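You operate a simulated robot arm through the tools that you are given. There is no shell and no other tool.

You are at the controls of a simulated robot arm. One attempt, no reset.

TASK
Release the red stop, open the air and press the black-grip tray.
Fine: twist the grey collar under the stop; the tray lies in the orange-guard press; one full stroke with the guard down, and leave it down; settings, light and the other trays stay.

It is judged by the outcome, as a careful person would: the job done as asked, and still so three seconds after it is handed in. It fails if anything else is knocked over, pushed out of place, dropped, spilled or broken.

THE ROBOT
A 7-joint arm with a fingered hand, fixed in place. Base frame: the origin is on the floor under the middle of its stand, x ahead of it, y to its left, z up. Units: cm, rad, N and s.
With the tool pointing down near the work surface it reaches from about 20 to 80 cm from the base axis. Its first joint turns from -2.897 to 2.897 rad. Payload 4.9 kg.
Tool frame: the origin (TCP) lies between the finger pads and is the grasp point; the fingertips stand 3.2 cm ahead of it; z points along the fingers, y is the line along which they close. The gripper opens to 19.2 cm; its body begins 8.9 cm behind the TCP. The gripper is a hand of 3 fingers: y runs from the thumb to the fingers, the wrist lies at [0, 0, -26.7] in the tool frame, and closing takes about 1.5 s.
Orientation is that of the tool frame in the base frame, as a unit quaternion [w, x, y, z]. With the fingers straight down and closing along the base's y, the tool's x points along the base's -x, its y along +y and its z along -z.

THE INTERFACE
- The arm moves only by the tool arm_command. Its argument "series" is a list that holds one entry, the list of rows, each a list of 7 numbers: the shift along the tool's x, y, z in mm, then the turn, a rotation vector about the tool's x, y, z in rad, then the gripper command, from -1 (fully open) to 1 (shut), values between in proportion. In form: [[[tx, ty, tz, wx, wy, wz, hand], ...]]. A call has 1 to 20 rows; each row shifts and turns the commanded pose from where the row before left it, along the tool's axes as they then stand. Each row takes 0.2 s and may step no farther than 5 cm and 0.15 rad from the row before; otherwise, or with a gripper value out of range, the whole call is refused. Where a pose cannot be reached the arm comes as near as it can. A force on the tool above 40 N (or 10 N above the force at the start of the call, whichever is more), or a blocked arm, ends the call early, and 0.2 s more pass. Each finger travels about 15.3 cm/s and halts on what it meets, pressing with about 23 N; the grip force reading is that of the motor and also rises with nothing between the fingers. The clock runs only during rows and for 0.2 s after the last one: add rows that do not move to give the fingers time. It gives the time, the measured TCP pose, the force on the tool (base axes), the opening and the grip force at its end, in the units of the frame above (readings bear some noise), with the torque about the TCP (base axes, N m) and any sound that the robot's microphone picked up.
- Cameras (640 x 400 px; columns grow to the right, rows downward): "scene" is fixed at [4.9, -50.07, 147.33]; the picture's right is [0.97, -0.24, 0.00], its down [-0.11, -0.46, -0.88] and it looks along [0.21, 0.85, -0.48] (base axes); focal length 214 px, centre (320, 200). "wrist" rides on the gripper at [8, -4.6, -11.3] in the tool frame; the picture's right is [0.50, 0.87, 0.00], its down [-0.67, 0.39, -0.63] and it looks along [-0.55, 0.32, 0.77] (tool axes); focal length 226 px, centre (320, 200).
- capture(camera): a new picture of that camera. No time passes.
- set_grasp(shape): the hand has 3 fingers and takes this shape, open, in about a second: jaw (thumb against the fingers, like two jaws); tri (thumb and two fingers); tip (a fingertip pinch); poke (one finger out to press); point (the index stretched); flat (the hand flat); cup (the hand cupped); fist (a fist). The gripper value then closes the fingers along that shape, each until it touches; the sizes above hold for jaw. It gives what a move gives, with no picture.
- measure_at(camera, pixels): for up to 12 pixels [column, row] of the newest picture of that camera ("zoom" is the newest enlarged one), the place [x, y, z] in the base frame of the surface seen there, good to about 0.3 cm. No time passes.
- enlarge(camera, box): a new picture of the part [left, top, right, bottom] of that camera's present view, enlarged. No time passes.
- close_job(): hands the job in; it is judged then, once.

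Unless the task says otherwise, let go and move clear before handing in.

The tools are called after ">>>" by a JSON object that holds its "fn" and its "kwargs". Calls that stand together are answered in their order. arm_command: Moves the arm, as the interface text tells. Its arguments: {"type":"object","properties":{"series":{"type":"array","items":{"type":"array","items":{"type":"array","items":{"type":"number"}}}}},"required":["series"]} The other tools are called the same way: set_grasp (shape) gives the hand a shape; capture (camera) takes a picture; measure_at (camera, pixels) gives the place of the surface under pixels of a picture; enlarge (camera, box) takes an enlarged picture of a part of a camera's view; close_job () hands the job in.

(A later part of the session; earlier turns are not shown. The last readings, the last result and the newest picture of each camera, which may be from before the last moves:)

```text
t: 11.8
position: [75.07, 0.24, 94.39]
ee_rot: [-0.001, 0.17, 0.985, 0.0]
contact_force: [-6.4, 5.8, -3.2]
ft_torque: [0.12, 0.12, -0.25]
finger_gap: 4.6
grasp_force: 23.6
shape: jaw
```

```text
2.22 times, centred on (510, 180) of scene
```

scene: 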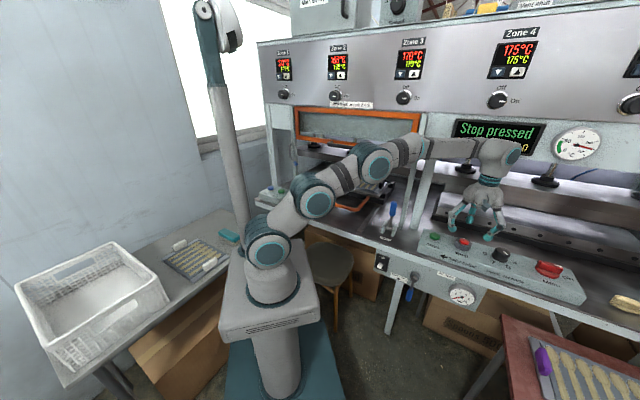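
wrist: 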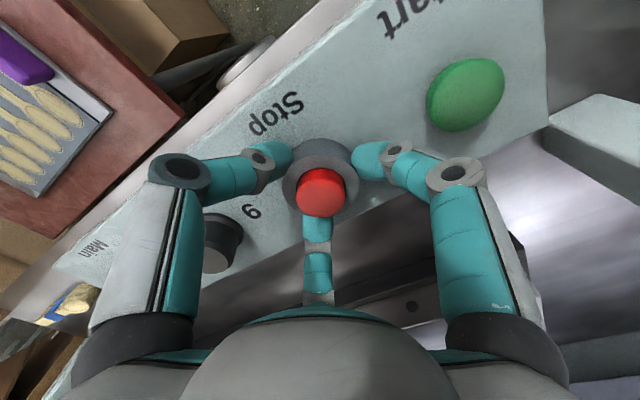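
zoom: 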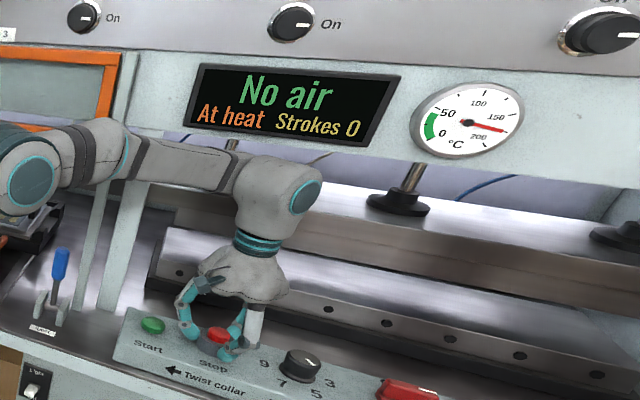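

The dome has popped up and the display now reads "No air", so the stop is released. I'll open slightly and lift clear.

>>> {"fn": "arm_command", "kwargs": {"series": [[[0, 0, 0, 0, 0, 0, 0.3], [0, 0, 0, 0, 0, 0, 0.15], [0, 0, 0, 0, 0, 0, 0.15], [0, 0, -20, 0, 0, 0, 0.15], [0, 0, -25, 0, 0, 0, 0.15], [0, 0, -30, 0, 0, 0, 0.15], [0, 0, -20, 0, 0, 0, 0.15]]]}}

>>> {"fn": "capture", "kwargs": {"camera": "wrist"}}

>>> {"fn": "capture", "kwargs": {"camera": "scene"}}

```text
t: 13.4
position: [75.09, 0.28, 103.81]
ee_rot: [0.0, 0.169, 0.986, 0.0]
contact_force: [0.5, 0.9, -0.2]
ft_torque: [-0.05, -0.02, -0.03]
finger_gap: 8.12
grasp_force: 0.2
shape: jaw
```

```text
taken
```

wrist: 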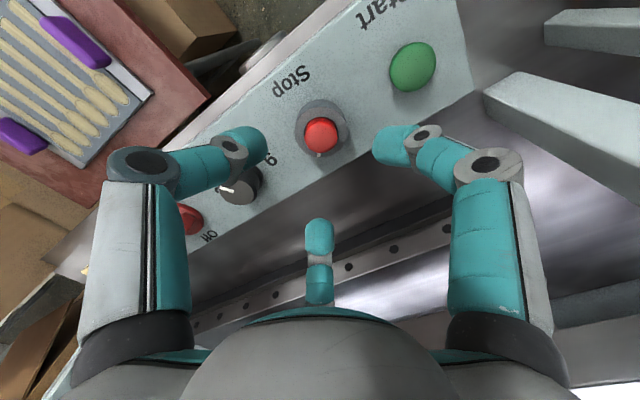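

```text
taken
```

scene: 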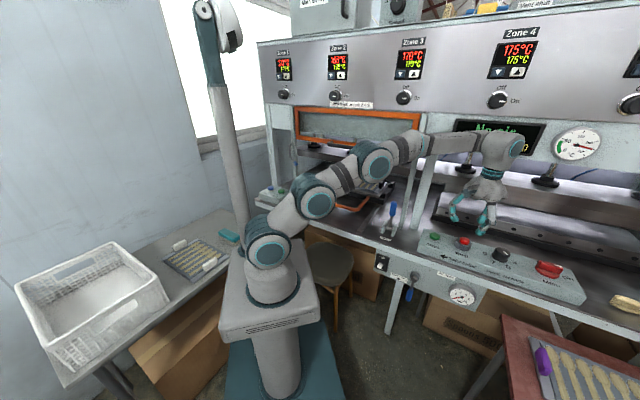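

The stop is up. Next is the air valve (blue lever hanging down at ≈(57,0.5,70)). I'll back the hand away from the bench, to about (45,-10,104).

>>> {"fn": "arm_command", "kwargs": {"series": [[[31.2, -24.2, 0, 0, 0, 0, 0.15], [31.2, -24.2, 0, 0, 0, 0, 0.15], [31.2, -24.2, 0, 0, 0, 0, 0.15], [31.2, -24.2, 0, 0, 0, 0, 0.15], [31.2, -24.2, 0, 0, 0, 0, 0.15], [31.2, -24.2, 0, 0, 0, 0, 0.15], [31.2, -24.2, 0, 0, 0, 0, 0.15], [31.2, -24.2, 0, 0, 0, 0, 0.15], [0, 0, 0, 0, 0, 0, 0.15]]]}}

>>> {"fn": "enlarge", "kwargs": {"camera": "scene", "box": [365, 245, 485, 320]}}

>>> {"fn": "measure_at", "kwargs": {"camera": "zoom", "pixels": [[255, 140], [275, 130], [245, 170], [235, 200], [228, 245], [225, 260], [60, 90], [330, 200], [400, 130], [265, 165], [480, 230], [215, 150]]}}

```text
t: 15.4
position: [45.05, -9.8, 103.91]
ee_rot: [0.0, 0.169, 0.986, 0.0]
contact_force: [1.0, -0.3, -0.2]
ft_torque: [0.01, 0.01, 0.03]
finger_gap: 8.12
grasp_force: 0.0
shape: jaw
```

```text
5.33 times, centred on (425, 282) of scene
```

zoom: 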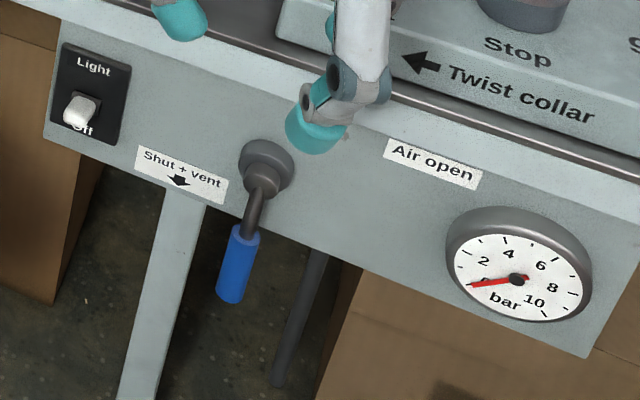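

```text
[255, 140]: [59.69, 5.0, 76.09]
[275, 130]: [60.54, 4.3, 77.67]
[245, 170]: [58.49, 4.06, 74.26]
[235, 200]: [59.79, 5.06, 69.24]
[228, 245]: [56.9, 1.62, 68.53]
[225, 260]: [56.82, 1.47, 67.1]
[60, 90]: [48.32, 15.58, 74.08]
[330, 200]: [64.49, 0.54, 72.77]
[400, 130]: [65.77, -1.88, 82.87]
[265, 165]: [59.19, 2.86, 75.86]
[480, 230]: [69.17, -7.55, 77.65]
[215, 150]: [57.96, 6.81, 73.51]
```

The valve's blue handle is at a≈39.3, b≈42, z≈64–70 (hub z≈75.5), panel face at b≈45.9, gauge left edge at a≈53. I'll set a poke finger here in free space and see its geometry.

>>> {"fn": "set_grasp", "kwargs": {"shape": "poke"}}

>>> {"fn": "capture", "kwargs": {"camera": "wrist"}}

>>> {"fn": "enlarge", "kwargs": {"camera": "scene", "box": [365, 150, 505, 290]}}

```text
t: 16.3
position: [45.17, -9.82, 104.08]
ee_rot: [0.0, 0.169, 0.986, -0.001]
contact_force: [-0.1, 0.0, -1.2]
ft_torque: [0.0, 0.03, 0.02]
finger_gap: 0.02
grasp_force: 0.0
shape: poke
```

```text
taken
```

wrist: 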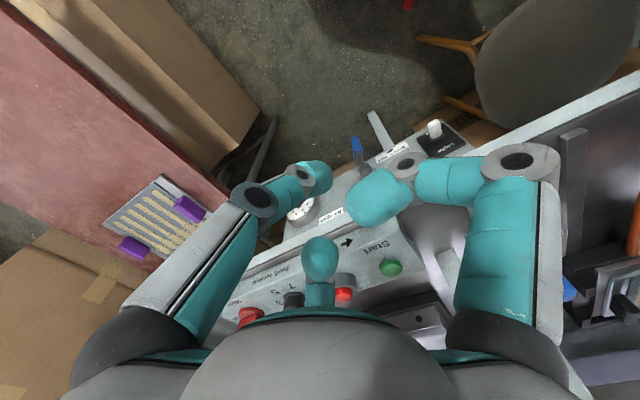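

```text
2.86 times, centred on (435, 220) of scene
```

zoom: 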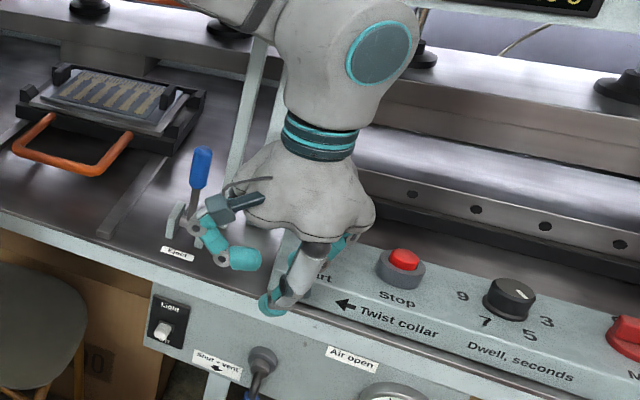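

The poke shape moved all fingers; I'll measure the tips to find which one protrudes.

>>> {"fn": "measure_at", "kwargs": {"camera": "wrist", "pixels": [[375, 195], [355, 205], [322, 175], [315, 190], [300, 175], [320, 258], [320, 245], [262, 200], [410, 165], [520, 160], [250, 200], [385, 215]]}}

>>> {"fn": "measure_at", "kwargs": {"camera": "zoom", "pixels": [[240, 258], [215, 238], [268, 305], [290, 290], [310, 255], [340, 245], [330, 260], [280, 285]]}}

```text
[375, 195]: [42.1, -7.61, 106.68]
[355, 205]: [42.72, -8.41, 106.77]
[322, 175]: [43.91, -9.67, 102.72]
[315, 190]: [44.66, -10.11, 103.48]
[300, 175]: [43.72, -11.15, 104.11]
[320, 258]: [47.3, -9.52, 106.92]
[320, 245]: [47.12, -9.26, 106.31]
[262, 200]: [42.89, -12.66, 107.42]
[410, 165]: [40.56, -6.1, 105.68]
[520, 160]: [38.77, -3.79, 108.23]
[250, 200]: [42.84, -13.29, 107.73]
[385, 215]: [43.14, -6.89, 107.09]
```

```text
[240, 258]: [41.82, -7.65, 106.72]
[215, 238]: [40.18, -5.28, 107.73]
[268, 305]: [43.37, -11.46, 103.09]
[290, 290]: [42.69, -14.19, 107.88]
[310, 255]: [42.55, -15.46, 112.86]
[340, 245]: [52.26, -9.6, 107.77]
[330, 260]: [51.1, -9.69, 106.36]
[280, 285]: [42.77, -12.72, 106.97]
```

In poke the thumb tip protrudes only ~2.4 cm past the TCP — good for the Start button later. For the lever I'd like a longer finger; trying "point".

>>> {"fn": "set_grasp", "kwargs": {"shape": "point"}}

>>> {"fn": "capture", "kwargs": {"camera": "wrist"}}

>>> {"fn": "enlarge", "kwargs": {"camera": "scene", "box": [365, 150, 505, 290]}}

```text
t: 17.2
position: [45.07, -9.76, 103.86]
ee_rot: [-0.001, 0.17, 0.986, 0.0]
contact_force: [0.0, 0.0, -0.3]
ft_torque: [0.0, 0.01, -0.01]
finger_gap: 18.45
grasp_force: 0.0
shape: point
```

```text
taken
```

wrist: 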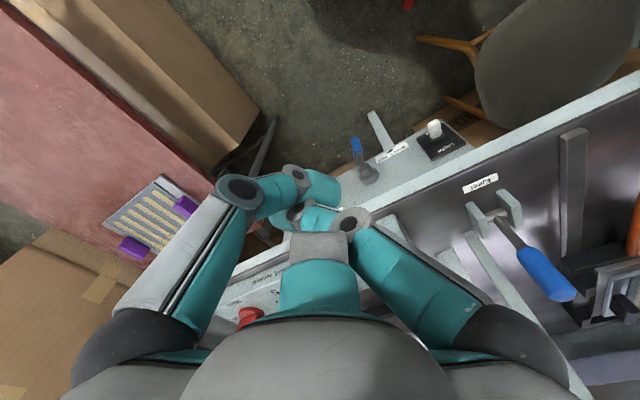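

```text
2.86 times, centred on (435, 220) of scene
```

zoom: 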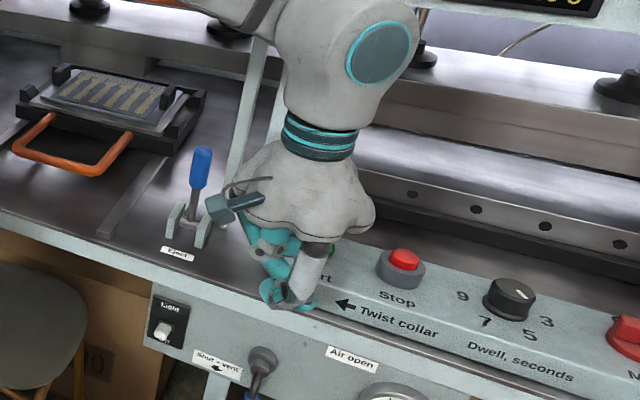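

I'll measure where the stretched finger is in this shape.

>>> {"fn": "measure_at", "kwargs": {"camera": "wrist", "pixels": [[325, 188], [335, 180], [310, 185], [295, 215], [280, 220], [320, 215], [345, 222], [390, 255], [320, 260], [235, 188], [270, 185], [350, 215]]}}

>>> {"fn": "measure_at", "kwargs": {"camera": "zoom", "pixels": [[265, 290], [285, 300], [305, 300], [300, 280], [275, 240], [285, 265], [315, 260], [270, 300]]}}

>>> {"fn": "enlarge", "kwargs": {"camera": "scene", "box": [435, 215, 495, 270]}}

```text
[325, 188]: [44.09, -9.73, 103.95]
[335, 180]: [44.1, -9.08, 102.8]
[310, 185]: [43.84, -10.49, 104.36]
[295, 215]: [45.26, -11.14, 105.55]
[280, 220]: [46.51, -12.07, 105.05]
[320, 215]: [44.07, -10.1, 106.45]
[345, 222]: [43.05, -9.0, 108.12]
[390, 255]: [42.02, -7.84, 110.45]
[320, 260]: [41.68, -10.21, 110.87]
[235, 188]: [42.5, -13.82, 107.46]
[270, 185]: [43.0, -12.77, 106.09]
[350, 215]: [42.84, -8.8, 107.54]
```

```text
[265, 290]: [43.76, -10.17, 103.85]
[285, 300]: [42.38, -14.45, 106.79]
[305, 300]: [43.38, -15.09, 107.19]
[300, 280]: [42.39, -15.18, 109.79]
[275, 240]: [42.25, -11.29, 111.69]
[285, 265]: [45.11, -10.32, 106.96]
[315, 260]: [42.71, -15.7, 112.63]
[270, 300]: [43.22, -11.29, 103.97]
```

```text
7.27 times, centred on (465, 242) of scene
```

zoom: 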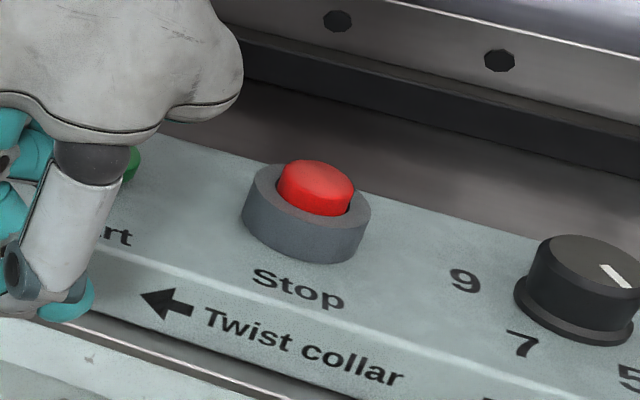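

"Point" bunches everything without a long finger. I'll go back to jaw and close fully to see whether the closed tip cluster makes a good pushing post.

>>> {"fn": "set_grasp", "kwargs": {"shape": "jaw"}}

>>> {"fn": "arm_command", "kwargs": {"series": [[[0, 0, 0, 0, 0, 0, 1], [0, 0, 0, 0, 0, 0, 1], [0, 0, 0, 0, 0, 0, 1], [0, 0, 0, 0, 0, 0, 1], [0, 0, 0, 0, 0, 0, 1], [0, 0, 0, 0, 0, 0, 1], [0, 0, 0, 0, 0, 0, 1], [0, 0, 0, 0, 0, 0, 1]]]}}

>>> {"fn": "capture", "kwargs": {"camera": "wrist"}}

>>> {"fn": "enlarge", "kwargs": {"camera": "scene", "box": [365, 150, 505, 290]}}

```text
t: 18.1
position: [45.16, -9.83, 103.98]
ee_rot: [0.0, 0.169, 0.986, 0.001]
contact_force: [-0.1, 0.4, -0.6]
ft_torque: [0.0, 0.03, 0.03]
finger_gap: 19.21
grasp_force: 0.0
shape: jaw
```

```text
t: 19.9
position: [45.08, -9.79, 103.9]
ee_rot: [0.0, 0.168, 0.986, 0.001]
contact_force: [-0.3, -0.3, 0.6]
ft_torque: [0.03, 0.05, 0.01]
finger_gap: 0.03
grasp_force: 22.9
shape: jaw
```

```text
taken
```

wrist: 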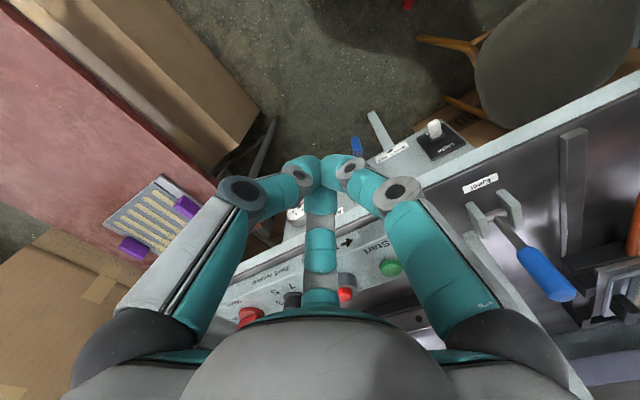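

```text
2.86 times, centred on (435, 220) of scene
```

zoom: 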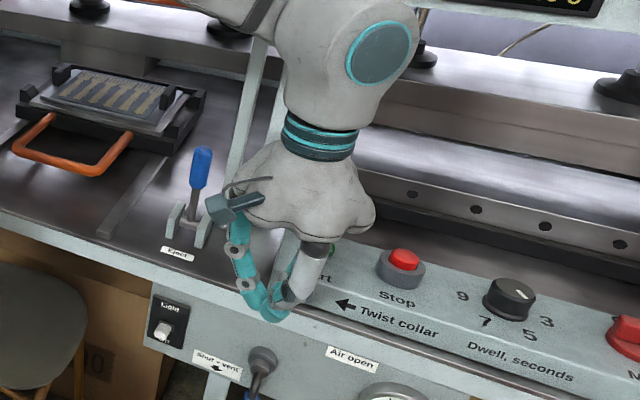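

The closed jaw is a cone. For the valve, a horizontal approach (tool z toward the panel) with fingers left/right of the handle and thumb under its end would cage the lever nicely. I'll check surrounding obstacles (red table, stand) first.

>>> {"fn": "capture", "kwargs": {"camera": "scene"}}

>>> {"fn": "measure_at", "kwargs": {"camera": "scene", "pixels": [[503, 318], [510, 380], [545, 325], [620, 355], [335, 270], [390, 310], [270, 320], [325, 320], [330, 370], [240, 360], [430, 320], [400, 360]]}}

```text
taken
```

scene: 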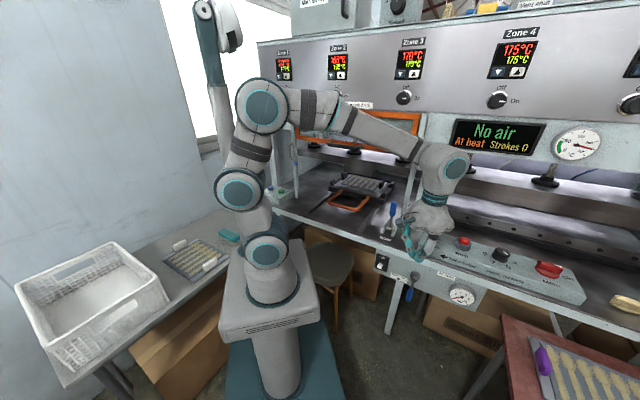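

```text
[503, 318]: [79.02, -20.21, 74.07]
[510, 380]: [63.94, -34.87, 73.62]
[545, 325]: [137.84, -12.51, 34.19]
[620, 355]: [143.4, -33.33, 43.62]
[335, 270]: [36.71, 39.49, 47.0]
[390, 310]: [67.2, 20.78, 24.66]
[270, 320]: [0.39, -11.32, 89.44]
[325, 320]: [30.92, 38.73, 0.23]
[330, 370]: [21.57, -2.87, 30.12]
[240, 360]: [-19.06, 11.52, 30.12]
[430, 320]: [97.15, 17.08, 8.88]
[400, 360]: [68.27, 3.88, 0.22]
```

The red table edge is at a≈70 (clear). I'll yaw the hand to align with the panel and tilt it toward horizontal here in free space, fingers part-open.

>>> {"fn": "arm_command", "kwargs": {"series": [[[0, 0, 0, 0, 0, 0.148, 0.28], [0, 0, 0, 0, 0, 0.148, 0.28], [0, 0, 0, 0, 0, 0.149, 0.28], [0, 0, 0, -0.14, 0, 0, 0.28], [0, 0, 0, -0.14, 0, 0, 0.28], [0, 0, 0, -0.14, 0, 0, 0.28], [0, 0, 0, -0.14, 0, 0, 0.28], [0, 0, 0, -0.14, 0, 0, 0.28], [0, 0, 0, -0.14, 0, 0, 0.28], [0, 0, 0, -0.14, 0, 0, 0.28], [0, 0, 0, 0, 0, 0, 0.28]]]}}

>>> {"fn": "capture", "kwargs": {"camera": "scene"}}

>>> {"fn": "capture", "kwargs": {"camera": "wrist"}}

```text
t: 22.3
position: [45.21, -9.91, 103.82]
ee_rot: [0.181, 0.337, 0.815, 0.436]
contact_force: [0.5, 0.5, 0.5]
ft_torque: [-0.01, -0.02, -0.03]
finger_gap: 6.88
grasp_force: 0.2
shape: jaw
```

```text
taken
```

scene: 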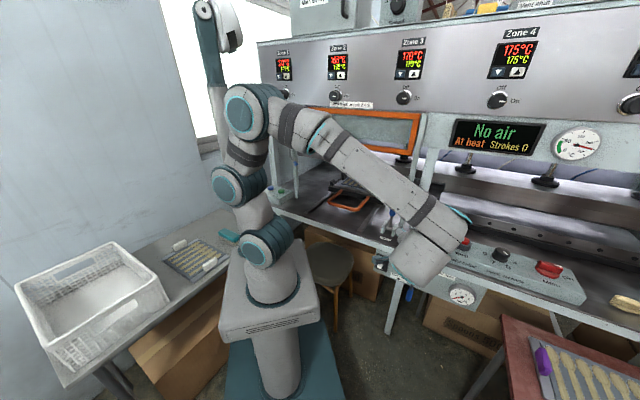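

```text
taken
```

wrist: 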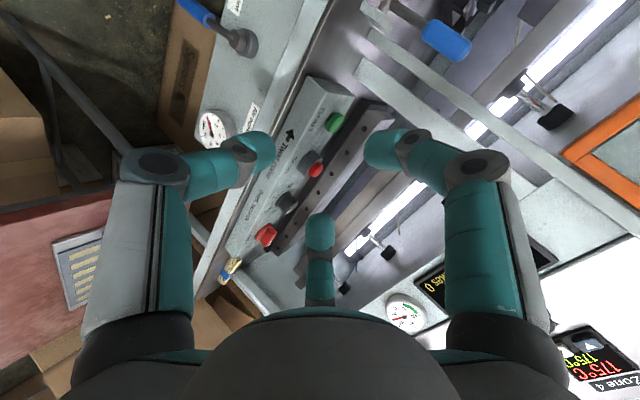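

The tool axis is now (0.59,0.59,-0.56) as intended and the arm copes. Continue the tilt to ~85° and descend partway (20 cm), checking for trouble.

>>> {"fn": "arm_command", "kwargs": {"series": [[[0, 0, 0, -0.125, 0, 0, 0.28], [0, 0, 0, -0.125, 0, 0, 0.28], [0, 0, 0, -0.125, 0, 0, 0.28], [0, 0, 0, -0.125, 0, 0, 0.28], [0, -33, 3, 0, 0, 0, 0.28], [0, -33, 3, 0, 0, 0, 0.28], [0, -33, 3, 0, 0, 0, 0.28], [0, -33, 3, 0, 0, 0, 0.28], [0, -33, 3, 0, 0, 0, 0.28], [0, -33, 3, 0, 0, 0, 0.28], [0, 0, 0, 0, 0, 0, 0.28]]]}}

>>> {"fn": "capture", "kwargs": {"camera": "scene"}}

>>> {"fn": "capture", "kwargs": {"camera": "wrist"}}

```text
t: 24.7
position: [44.88, -9.73, 83.84]
ee_rot: [0.258, 0.283, 0.682, 0.623]
contact_force: [-0.2, -0.9, -0.7]
ft_torque: [0.03, 0.0, 0.01]
finger_gap: 6.9
grasp_force: 0.0
shape: jaw
```

```text
taken
```

scene: 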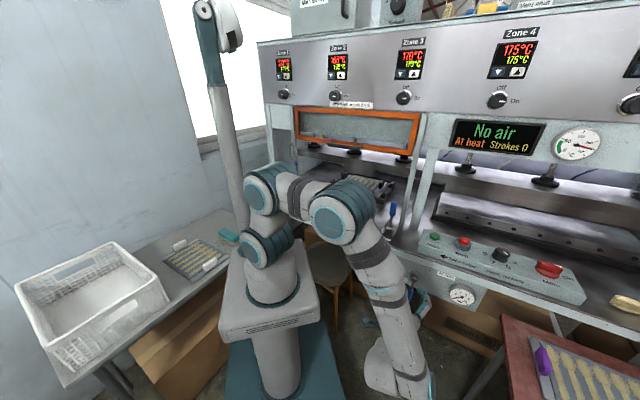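

```text
taken
```

wrist: 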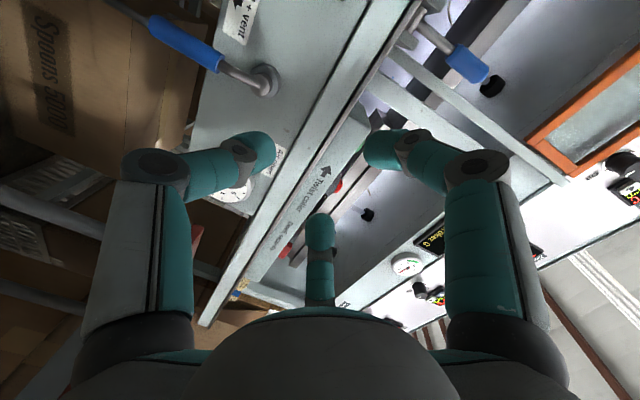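

Tool is now nearly horizontal at z=83.8; the wrist camera sees the blue lever at (185,45) with hub at (265,78). I'll measure lever and arm elbow positions.

>>> {"fn": "measure_at", "kwargs": {"camera": "scene", "pixels": [[335, 215], [370, 255], [385, 300], [395, 350], [310, 200], [380, 215], [405, 310], [375, 370]]}}

>>> {"fn": "enlarge", "kwargs": {"camera": "wrist", "box": [130, 0, 330, 125]}}

>>> {"fn": "measure_at", "kwargs": {"camera": "zoom", "pixels": [[85, 80], [150, 120], [200, 150], [250, 190], [280, 195], [300, 220], [440, 240], [430, 260], [405, 235], [350, 60], [60, 60], [330, 235]]}}

```text
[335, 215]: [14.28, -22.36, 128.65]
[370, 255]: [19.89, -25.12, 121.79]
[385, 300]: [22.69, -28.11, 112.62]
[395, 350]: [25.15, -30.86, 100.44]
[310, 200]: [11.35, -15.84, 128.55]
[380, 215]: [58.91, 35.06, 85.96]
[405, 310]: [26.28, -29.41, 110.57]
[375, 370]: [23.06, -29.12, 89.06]
```

```text
3.20 times, centred on (230, 62) of wrist
```

zoom: 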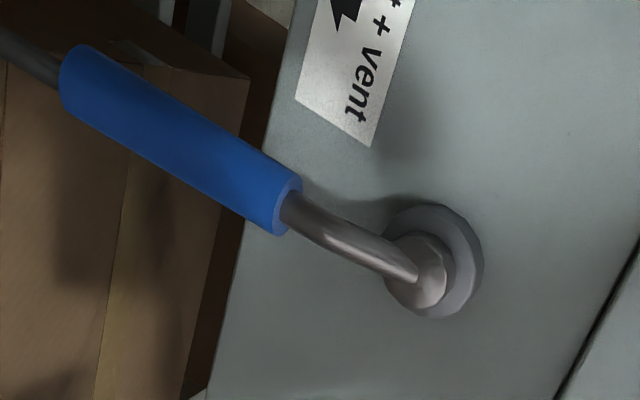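

```text
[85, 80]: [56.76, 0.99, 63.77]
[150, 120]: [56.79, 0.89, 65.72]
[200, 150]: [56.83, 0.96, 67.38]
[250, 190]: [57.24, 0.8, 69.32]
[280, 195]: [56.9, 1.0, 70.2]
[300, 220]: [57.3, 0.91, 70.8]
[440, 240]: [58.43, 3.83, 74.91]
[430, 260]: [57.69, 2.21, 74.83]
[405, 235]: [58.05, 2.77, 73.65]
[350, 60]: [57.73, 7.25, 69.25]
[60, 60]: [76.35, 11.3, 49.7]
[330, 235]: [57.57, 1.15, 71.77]
```

Lever: centre a≈39.8, b≈41.9, z 62.8–70.8; hub axis a≈39.6, z≈75. I'll measure the gauge's protrusion since the hand will swing near it.

>>> {"fn": "enlarge", "kwargs": {"camera": "scene", "box": [425, 270, 495, 320]}}

>>> {"fn": "measure_at", "kwargs": {"camera": "zoom", "pixels": [[320, 200], [225, 180], [240, 200], [300, 270], [400, 230], [350, 150], [215, 160], [230, 140], [260, 130], [200, 190], [340, 215], [290, 190]]}}

>>> {"fn": "measure_at", "kwargs": {"camera": "wrist", "pixels": [[230, 195], [245, 190], [215, 195], [205, 150], [270, 150], [276, 155], [265, 80], [330, 175]]}}

```text
8.00 times, centred on (460, 295) of scene
```

zoom: 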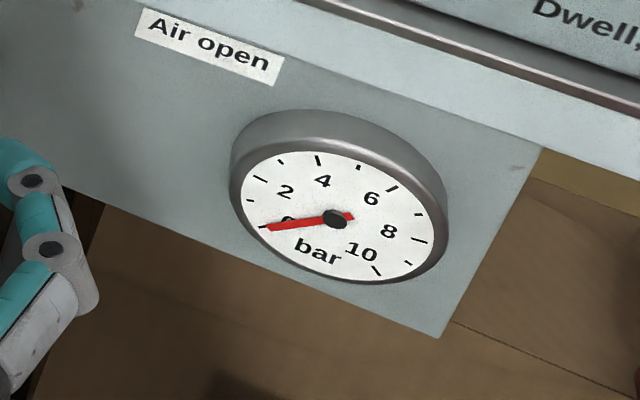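

```text
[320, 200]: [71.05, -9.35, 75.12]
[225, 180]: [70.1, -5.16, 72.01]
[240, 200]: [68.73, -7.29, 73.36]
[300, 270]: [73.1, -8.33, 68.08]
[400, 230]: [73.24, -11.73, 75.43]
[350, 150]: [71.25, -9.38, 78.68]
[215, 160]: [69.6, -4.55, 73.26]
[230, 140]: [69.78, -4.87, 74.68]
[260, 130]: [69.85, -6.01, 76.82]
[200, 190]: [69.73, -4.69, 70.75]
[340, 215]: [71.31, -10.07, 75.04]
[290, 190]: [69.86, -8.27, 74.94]
```

```text
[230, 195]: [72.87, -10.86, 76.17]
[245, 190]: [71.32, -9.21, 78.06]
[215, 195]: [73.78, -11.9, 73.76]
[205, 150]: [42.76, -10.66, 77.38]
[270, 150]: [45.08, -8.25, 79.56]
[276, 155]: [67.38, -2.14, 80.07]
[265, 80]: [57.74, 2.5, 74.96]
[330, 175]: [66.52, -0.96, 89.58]
```

Gauge face spans a 53–62 at b≈43.3, so I'll keep tips at b≤42.8. Levelling the tool and moving down to the lever's height, still 10 cm out.

>>> {"fn": "arm_command", "kwargs": {"series": [[[0, 0, 0, -0.09, 0, 0, 0.28], [-2, -31, 8, 0, 0, 0, 0.28], [-2, -31, 8, 0, 0, 0, 0.28], [-2, -31, 8, 0, 0, 0, 0.28], [-2, -31, 9, 0, 0, 0, 0.28], [-2, -31, 9, 0, 0, 0, 0.28], [-1, -30, 9, 0, 0, 0, 0.28], [0, 0, 0, 0, 0, 0, 0.28]]]}}

>>> {"fn": "capture", "kwargs": {"camera": "wrist"}}

>>> {"fn": "capture", "kwargs": {"camera": "scene"}}

```text
t: 26.5
position: [49.51, -7.07, 65.35]
ee_rot: [0.271, 0.27, 0.653, 0.653]
contact_force: [-0.5, 0.1, -0.1]
ft_torque: [0.0, 0.01, -0.01]
finger_gap: 6.91
grasp_force: 0.0
shape: jaw
```

```text
taken
```

wrist: 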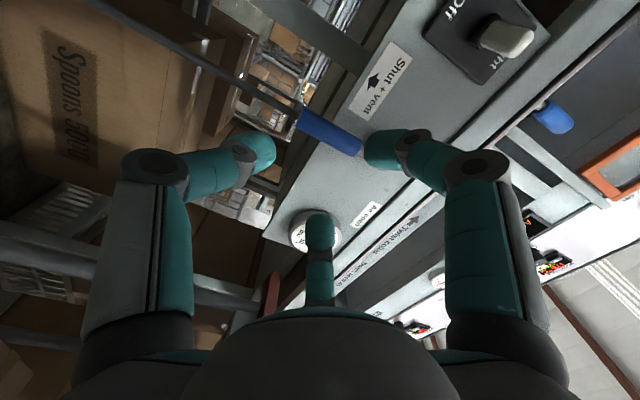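

```text
taken
```

scene: 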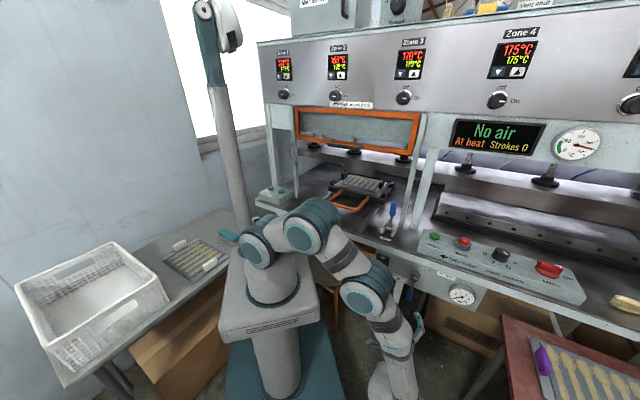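

TCP is at a=40.0, b=30.0, z=65.35; the blue handle appears at wrist (330,130), right on the tool axis. I'll zoom to verify alignment before advancing.

>>> {"fn": "enlarge", "kwargs": {"camera": "wrist", "box": [240, 70, 420, 190]}}

>>> {"fn": "measure_at", "kwargs": {"camera": "zoom", "pixels": [[210, 155], [240, 175], [270, 195], [300, 215], [330, 235], [360, 255], [390, 275], [420, 290], [265, 205], [310, 190], [220, 135], [340, 260]]}}

```text
3.33 times, centred on (330, 130) of wrist
```

zoom: 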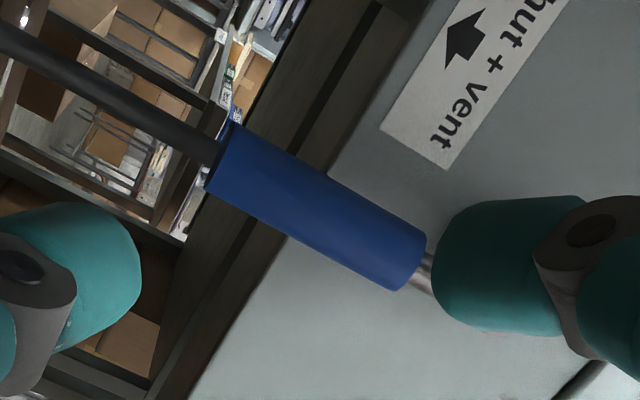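

```text
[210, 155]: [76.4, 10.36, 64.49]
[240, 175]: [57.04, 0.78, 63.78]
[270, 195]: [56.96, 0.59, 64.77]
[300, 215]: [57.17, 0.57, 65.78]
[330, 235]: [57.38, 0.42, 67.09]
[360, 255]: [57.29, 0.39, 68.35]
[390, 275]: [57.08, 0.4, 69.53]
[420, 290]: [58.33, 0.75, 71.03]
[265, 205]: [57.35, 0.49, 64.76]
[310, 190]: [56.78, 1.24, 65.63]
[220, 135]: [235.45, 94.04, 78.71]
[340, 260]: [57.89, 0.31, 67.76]
```

Handle centre comes out at a≈40.2, b≈41.9 – aligned with the TCP (a=40.0). Advancing 9.6 cm so the fingers straddle the handle.

>>> {"fn": "arm_command", "kwargs": {"series": [[[0, 0, 24, 0, 0, 0, 0.28], [0, 0, 24, 0, 0, 0, 0.28], [0, 0, 24, 0, 0, 0, 0.28], [-1, 0, 24, 0, 0, 0, 0.28], [0, 0, 0, 0, 0, 0, 0.28]]]}}

>>> {"fn": "capture", "kwargs": {"camera": "wrist"}}

>>> {"fn": "enlarge", "kwargs": {"camera": "scene", "box": [365, 250, 485, 330]}}

```text
t: 27.7
position: [56.32, -0.27, 65.6]
ee_rot: [0.271, 0.271, 0.653, 0.653]
contact_force: [0.2, -1.5, -0.8]
ft_torque: [-0.01, 0.05, -0.02]
finger_gap: 6.91
grasp_force: 0.1
shape: jaw
```

```text
taken
```

wrist: 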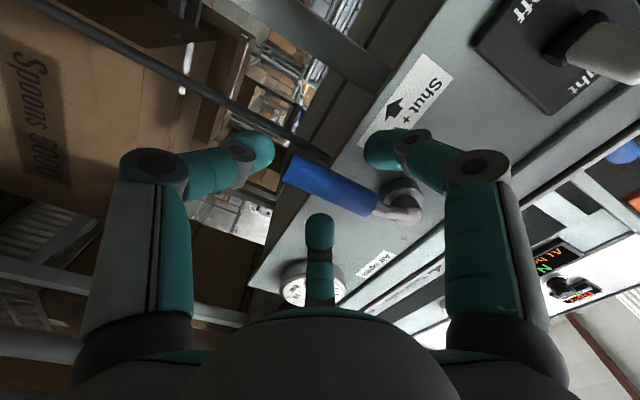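

```text
5.00 times, centred on (425, 290) of scene
```

zoom: 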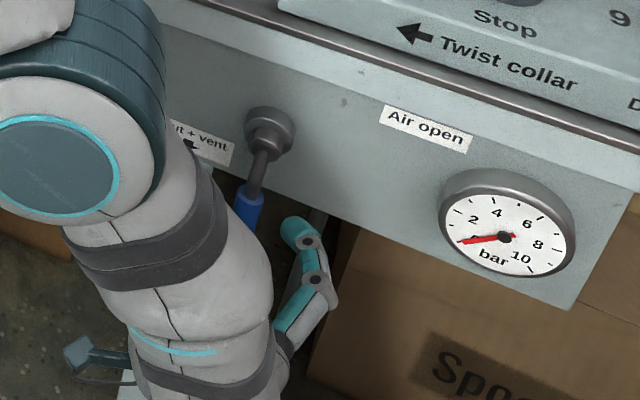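

The fingers straddle the handle: F-tips at wrist (375,148) and (320,228), thumb beyond the end at (262,150), no contact force. I'll measure the hub centre for the arc.

>>> {"fn": "enlarge", "kwargs": {"camera": "wrist", "box": [260, 120, 460, 245]}}

>>> {"fn": "measure_at", "kwargs": {"camera": "zoom", "pixels": [[470, 290], [500, 280], [450, 240], [510, 220], [400, 290], [370, 275], [300, 235], [200, 180], [120, 150], [455, 300], [390, 215], [480, 200]]}}

```text
3.20 times, centred on (360, 182) of wrist
```

zoom: 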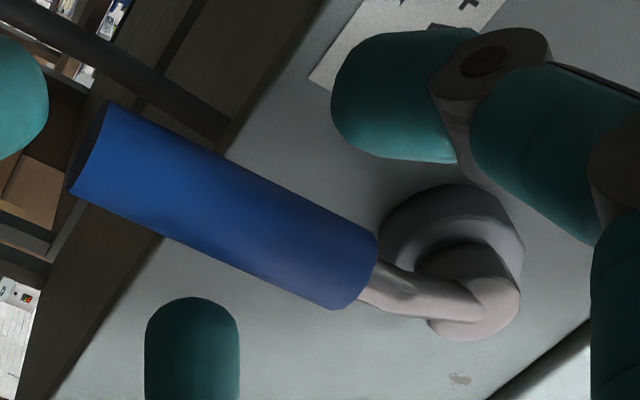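

```text
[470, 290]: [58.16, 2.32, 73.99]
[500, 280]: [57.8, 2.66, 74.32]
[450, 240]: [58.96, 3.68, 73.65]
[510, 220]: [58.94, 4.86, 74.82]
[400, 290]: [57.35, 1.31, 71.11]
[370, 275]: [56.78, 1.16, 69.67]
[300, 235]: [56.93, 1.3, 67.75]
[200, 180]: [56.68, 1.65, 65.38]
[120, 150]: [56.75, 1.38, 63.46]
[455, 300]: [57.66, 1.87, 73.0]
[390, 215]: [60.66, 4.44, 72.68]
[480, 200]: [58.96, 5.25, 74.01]
```

Hub axis ≈ (a 40.0, z 74.8), so radius to TCP ≈9.2 cm. I'll narrow the cage and swing it about the hub (−z turn with matching arc), 8 steps first.

>>> {"fn": "arm_command", "kwargs": {"series": [[[0, 0, 0, 0, 0, 0, 0.46], [0, 0, 0, 0, 0, 0, 0.46], [-12, 0.8, 0, 0, 0, -0.13, 0.46], [-12, 0.8, 0, 0, 0, -0.13, 0.46], [-12, 0.8, 0, 0, 0, -0.13, 0.46], [-12, 0.8, 0, 0, 0, -0.13, 0.46], [-12, 0.8, 0, 0, 0, -0.13, 0.46], [-12, 0.8, 0, 0, 0, -0.13, 0.46], [0, 0, 0, 0, 0, 0, 0.46]]]}}

>>> {"fn": "capture", "kwargs": {"camera": "wrist"}}

>>> {"fn": "enlarge", "kwargs": {"camera": "scene", "box": [365, 250, 485, 330]}}

```text
t: 29.7
position: [64.01, -7.18, 71.05]
ee_rot: [0.445, 0.056, 0.711, 0.542]
contact_force: [1.0, 10.3, 0.3]
ft_torque: [0.04, -0.2, -0.05]
finger_gap: 3.54
grasp_force: 22.7
shape: jaw
out of reach, approached as far as the arm can: row 6, 7, 8
```

```text
taken
```

wrist: 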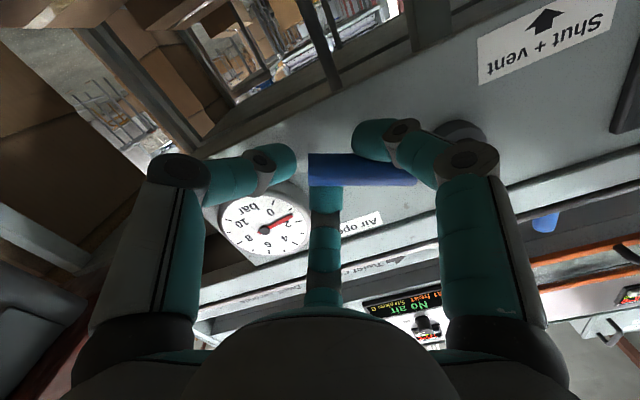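

```text
5.00 times, centred on (425, 290) of scene
```

zoom: 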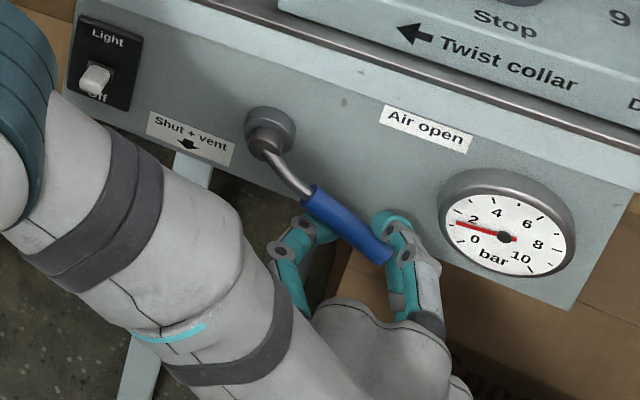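

The lever has swung about 55° (gauge now ~2 bar) but the wrist roll hit a reach limit (rows 6–8). I'll open the fingers to release the handle and see where the commanded pose stands.

>>> {"fn": "arm_command", "kwargs": {"series": [[[0, 0, 0, 0, 0, 0, 0.15], [0, 0, 0, 0, 0, 0, 0.15], [0, 0, 0, 0, 0, 0, 0.15]]]}}

>>> {"fn": "capture", "kwargs": {"camera": "wrist"}}

>>> {"fn": "enlarge", "kwargs": {"camera": "scene", "box": [365, 250, 485, 330]}}

```text
t: 30.5
position: [63.82, -7.24, 70.94]
ee_rot: [0.445, 0.056, 0.71, 0.542]
contact_force: [-0.2, 0.1, 0.1]
ft_torque: [0.01, -0.01, -0.03]
finger_gap: 8.11
grasp_force: 0.1
shape: jaw
```

```text
taken
```

wrist: 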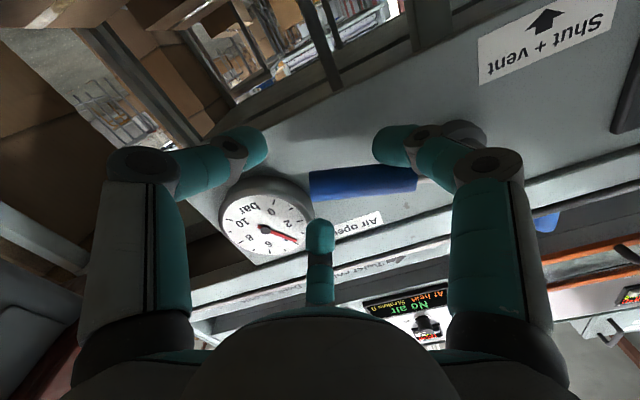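

```text
5.00 times, centred on (425, 290) of scene
```

zoom: 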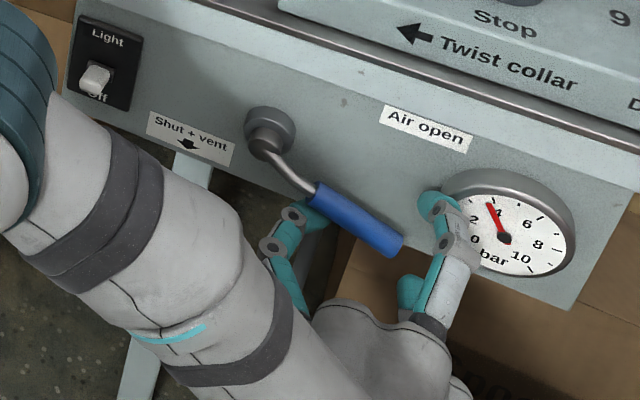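

The handle is free and pressure is rising (≈4.5 bar); lever at ~65°. One finger lies just under the lever, so a straight upward move (after backing off 5 mm and sliding slightly right) should push it to horizontal.

>>> {"fn": "arm_command", "kwargs": {"series": [[[0, 0, -5, 0, 0, 0, 0.15], [-4, -3, 0, 0, 0, 0, 0.15], [-2.9, 4.1, 0, 0, 0, 0, 0.15], [-2.9, 4.1, 0, 0, 0, 0, 0.15], [-2.9, 4.1, 0, 0, 0, 0, 0.15], [0, 0, 0, 0, 0, 0, 0.15]]]}}

>>> {"fn": "capture", "kwargs": {"camera": "wrist"}}

>>> {"fn": "enlarge", "kwargs": {"camera": "scene", "box": [365, 250, 485, 330]}}

```text
t: 31.9
position: [63.92, -7.85, 72.58]
ee_rot: [0.445, 0.056, 0.711, 0.542]
contact_force: [0.3, -1.2, -2.1]
ft_torque: [-0.1, -0.02, -0.04]
finger_gap: 8.06
grasp_force: 0.0
shape: jaw
```

```text
taken
```

wrist: 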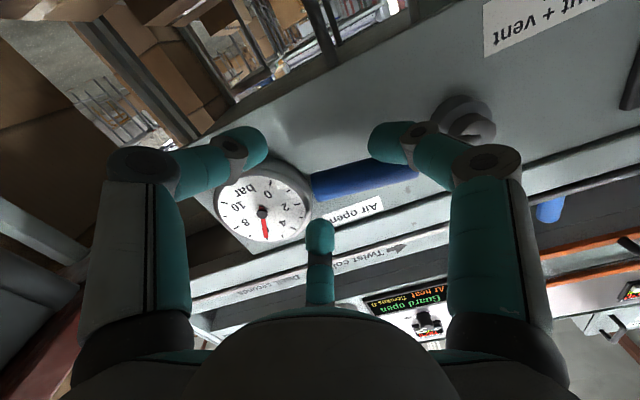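

```text
5.00 times, centred on (425, 290) of scene
```

zoom: 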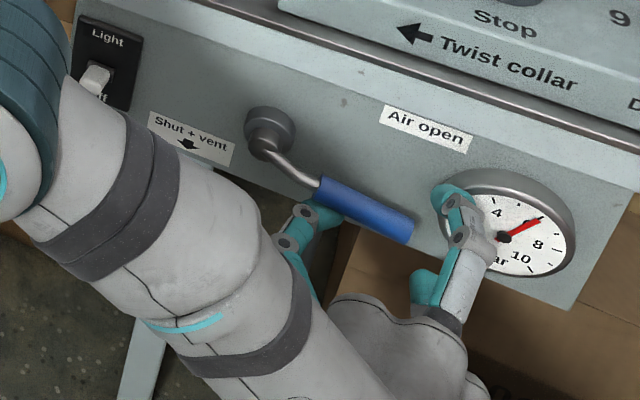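

Display now shows "Guard open" and the gauge is at ~6.5 bar; lever about 77°. Continue upward to bring it fully horizontal.

>>> {"fn": "arm_command", "kwargs": {"series": [[[-2.9, 4.1, 0, 0, 0, 0, 0.15], [-2.9, 4.1, 0, 0, 0, 0, 0.15], [-2.9, 4.1, 0, 0, 0, 0, 0.15], [0, 0, 0, 0, 0, 0, 0.15]]]}}

>>> {"fn": "capture", "kwargs": {"camera": "wrist"}}

>>> {"fn": "enlarge", "kwargs": {"camera": "scene", "box": [365, 250, 485, 330]}}

```text
t: 32.9
position: [64.09, -7.85, 73.97]
ee_rot: [0.445, 0.055, 0.711, 0.542]
contact_force: [0.7, -0.6, -6.7]
ft_torque: [-0.32, -0.14, -0.06]
finger_gap: 8.04
grasp_force: 0.0
shape: jaw
```

```text
taken
```

wrist: 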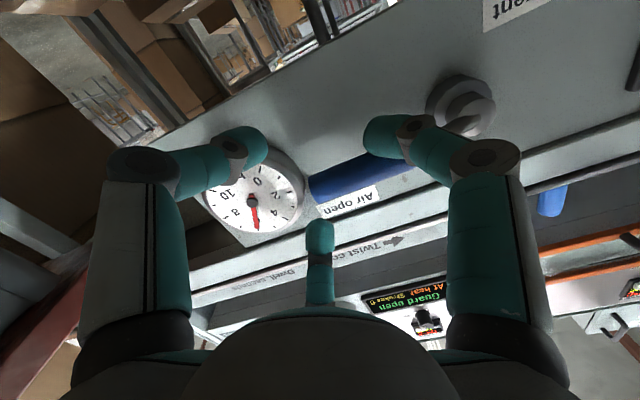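

```text
5.00 times, centred on (425, 290) of scene
```

zoom: 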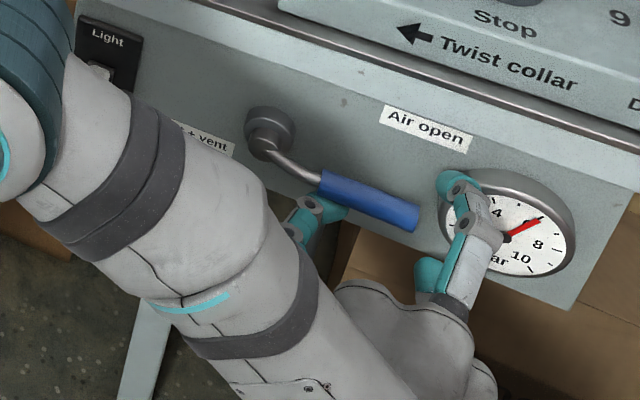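

Force is −6.7 N, lever ~81–85°. One more centimetre up to see whether it reaches the end stop.

>>> {"fn": "arm_command", "kwargs": {"series": [[[-2.9, 4.1, 0, 0, 0, 0, 0.15], [-2.9, 4.1, 0, 0, 0, 0, 0.15], [0, 0, 0, 0, 0, 0, 0.15]]]}}

>>> {"fn": "capture", "kwargs": {"camera": "wrist"}}

>>> {"fn": "enlarge", "kwargs": {"camera": "scene", "box": [365, 250, 485, 330]}}

>>> {"fn": "measure_at", "kwargs": {"camera": "zoom", "pixels": [[270, 150], [340, 185], [400, 205], [410, 210], [330, 180], [300, 175], [380, 200], [450, 190], [305, 220], [440, 280]]}}

```text
t: 33.7
position: [63.99, -7.84, 74.92]
ee_rot: [0.444, 0.057, 0.711, 0.542]
contact_force: [1.1, -1.6, -12.0]
ft_torque: [-0.64, -0.27, -0.03]
finger_gap: 8.06
grasp_force: 0.0
shape: jaw
```

```text
taken
```

wrist: 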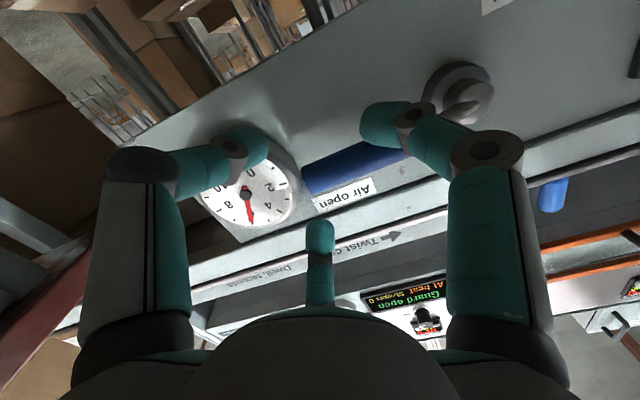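

```text
5.00 times, centred on (425, 290) of scene
```

zoom: 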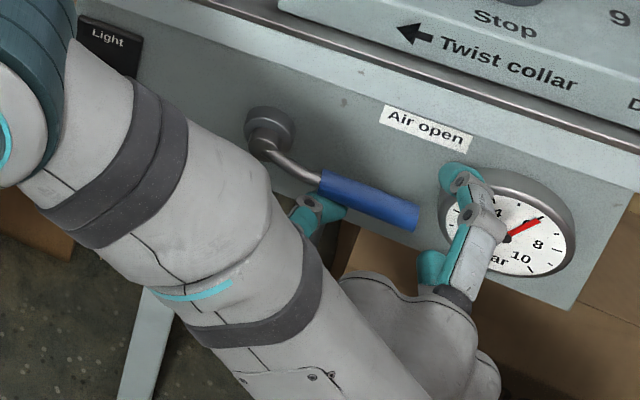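

```text
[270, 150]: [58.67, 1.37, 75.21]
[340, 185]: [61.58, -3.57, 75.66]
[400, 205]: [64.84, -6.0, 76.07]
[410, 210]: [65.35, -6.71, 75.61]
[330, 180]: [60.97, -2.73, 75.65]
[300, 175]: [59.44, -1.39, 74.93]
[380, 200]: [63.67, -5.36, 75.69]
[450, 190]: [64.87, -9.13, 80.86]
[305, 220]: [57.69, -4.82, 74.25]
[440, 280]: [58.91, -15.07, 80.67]
```

The lever is level (handle top z≈75.7 along its length) and didn't move further under 12 N, so it's at its open stop. Backing off: a little down, then straight away from the panel.

>>> {"fn": "arm_command", "kwargs": {"series": [[[4.5, -6.5, 0, 0, 0, 0, 0.15], [0, 0, -30, 0, 0, 0, 0.15], [0, 0, -40, 0, 0, 0, 0.15], [0, 0, -40, 0, 0, 0, 0.15], [0, 0, -40, 0, 0, 0, 0.15], [0, 0, 0, 0, 0, 0, 0.15]]]}}

>>> {"fn": "capture", "kwargs": {"camera": "scene"}}

>>> {"fn": "enlarge", "kwargs": {"camera": "scene", "box": [365, 225, 485, 310]}}

```text
t: 35.1
position: [53.67, -18.7, 74.5]
ee_rot: [0.445, 0.055, 0.71, 0.543]
contact_force: [0.2, 0.4, 0.3]
ft_torque: [-0.01, 0.01, 0.02]
finger_gap: 8.13
grasp_force: 0.1
shape: jaw
```

```text
taken
```

scene: 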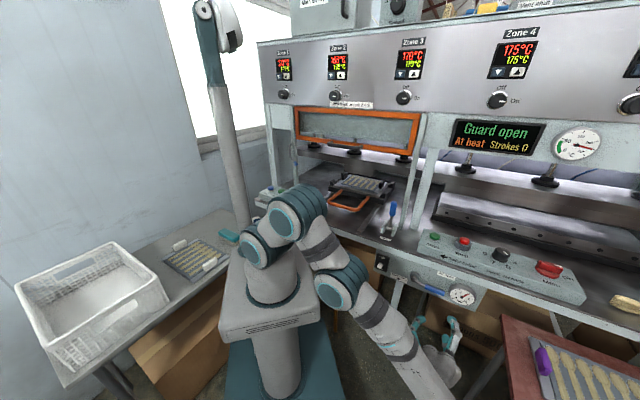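

```text
4.71 times, centred on (425, 268) of scene
```

zoom: 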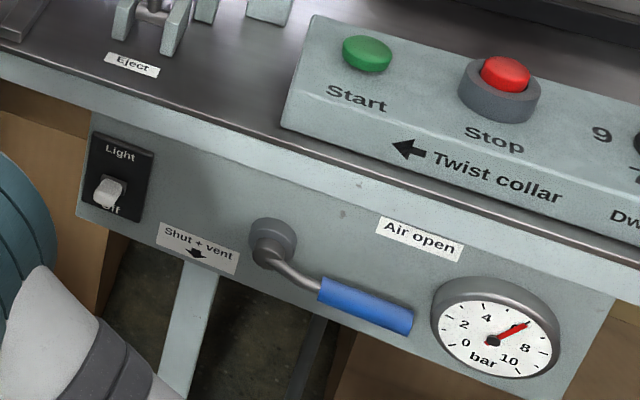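

Air is open at ~6.5–7 bar and the display says "Guard open". Next, the guard. I'll first roll the hand back upright and tilt it to ~60° while staying in front of the bench, and raise it.

>>> {"fn": "arm_command", "kwargs": {"series": [[[0, 0, 0, 0, 0, 0.122, 0.15], [0, 0, 0, 0, 0, 0.122, 0.15], [0, 0, 0, 0, 0, 0.122, 0.15], [0, 0, 0, 0, 0, 0.122, 0.15], [0, 0, 0, 0, 0, 0.122, 0.15], [0, 40, 0, 0, 0, 0, 0.15], [0, 40, 0, 0, 0, 0, 0.15], [0, 40, 0, 0, 0, 0, 0.15], [0, 40, 0, 0, 0, 0, 0.15], [0, 40, 0, 0, 0, 0, 0.15], [0, 0, 0, 0, 0, 0, 0.15]]]}}

>>> {"fn": "capture", "kwargs": {"camera": "scene"}}

>>> {"fn": "capture", "kwargs": {"camera": "wrist"}}

```text
t: 37.5
position: [53.67, -18.33, 94.57]
ee_rot: [0.262, 0.266, 0.661, 0.651]
contact_force: [-0.2, 0.6, 0.3]
ft_torque: [0.03, 0.0, -0.02]
finger_gap: 8.15
grasp_force: 0.0
shape: jaw
```

```text
taken
```

scene: 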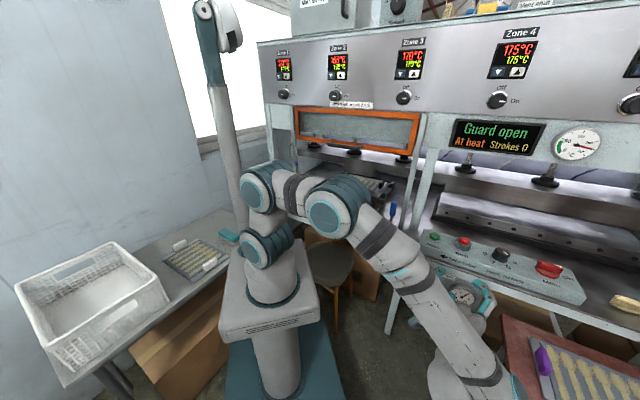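

```text
taken
```

wrist: 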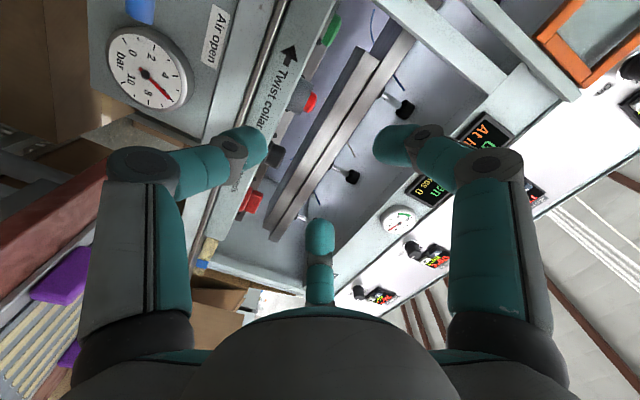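

The hand is upright-horizontal in front of the bench. I'll tilt to ~50° down-forward, then rise and swing left toward the guard handle, stopping short at about (a 20, b 36, z 130).

>>> {"fn": "arm_command", "kwargs": {"series": [[[0, 0, 0, 0.14, 0, 0, 0.15], [0, 0, 0, 0.14, 0, 0, 0.15], [0, 0, 0, 0.14, 0, 0, 0.15], [0, 0, 0, 0.14, 0, 0, 0.15], [0, 0, 0, 0.14, 0, 0, 0.15], [25.8, 28.5, -11.9, 0, 0, 0, 0.15], [25.8, 28.5, -11.9, 0, 0, 0, 0.15], [25.8, 28.5, -11.9, 0, 0, 0, 0.15], [25.8, 28.5, -11.9, 0, 0, 0, 0.15], [25.8, 28.5, -11.9, 0, 0, 0, 0.15], [25.8, 28.5, -11.9, 0, 0, 0, 0.15], [0, 0, 0, 0, 0, 0, 0.15]]]}}

>>> {"fn": "capture", "kwargs": {"camera": "scene"}}

```text
t: 40.1
position: [46.66, -3.46, 112.17]
ee_rot: [0.154, 0.34, 0.844, 0.385]
contact_force: [-0.1, 0.3, -0.5]
ft_torque: [0.02, 0.01, 0.03]
finger_gap: 8.15
grasp_force: 0.0
shape: jaw
```

```text
taken
```

scene: 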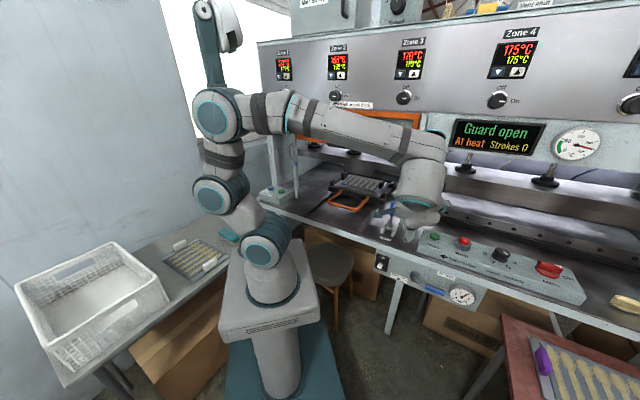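

On track at a≈35, b≈30.5, z=112. Continuing the second half of the path.

>>> {"fn": "arm_command", "kwargs": {"series": [[[25.8, 28.5, -11.9, 0, 0, 0, 0.15], [25.8, 28.5, -11.9, 0, 0, 0, 0.15], [25.8, 28.5, -11.9, 0, 0, 0, 0.15], [25.8, 28.5, -11.9, 0, 0, 0, 0.15], [25.8, 28.5, -11.9, 0, 0, 0, 0.15], [25.8, 28.5, -11.9, 0, 0, 0, 0.15], [0, 0, 0, 0, 0, 0, 0.15]]]}}

>>> {"fn": "capture", "kwargs": {"camera": "scene"}}

>>> {"fn": "capture", "kwargs": {"camera": "wrist"}}

```text
t: 41.7
position: [39.63, 11.37, 129.85]
ee_rot: [0.154, 0.34, 0.844, 0.385]
contact_force: [0.1, 0.6, 0.4]
ft_torque: [-0.02, 0.0, -0.02]
finger_gap: 8.15
grasp_force: 0.1
shape: jaw
```

```text
taken
```

scene: 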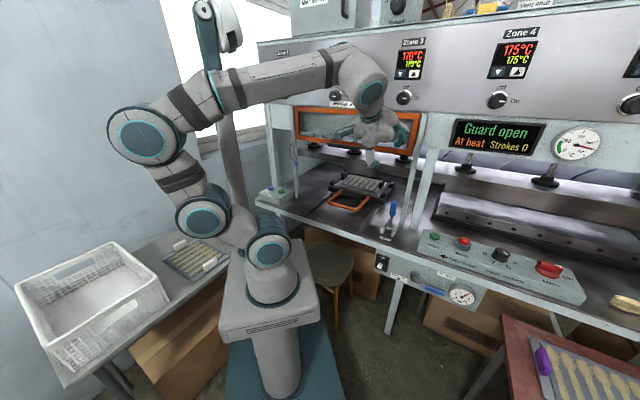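

```text
taken
```

wrist: 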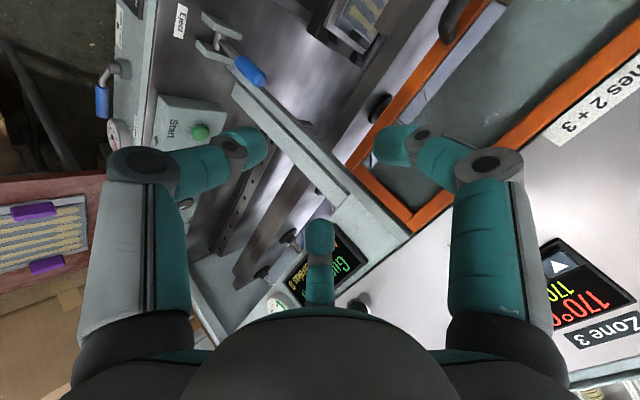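

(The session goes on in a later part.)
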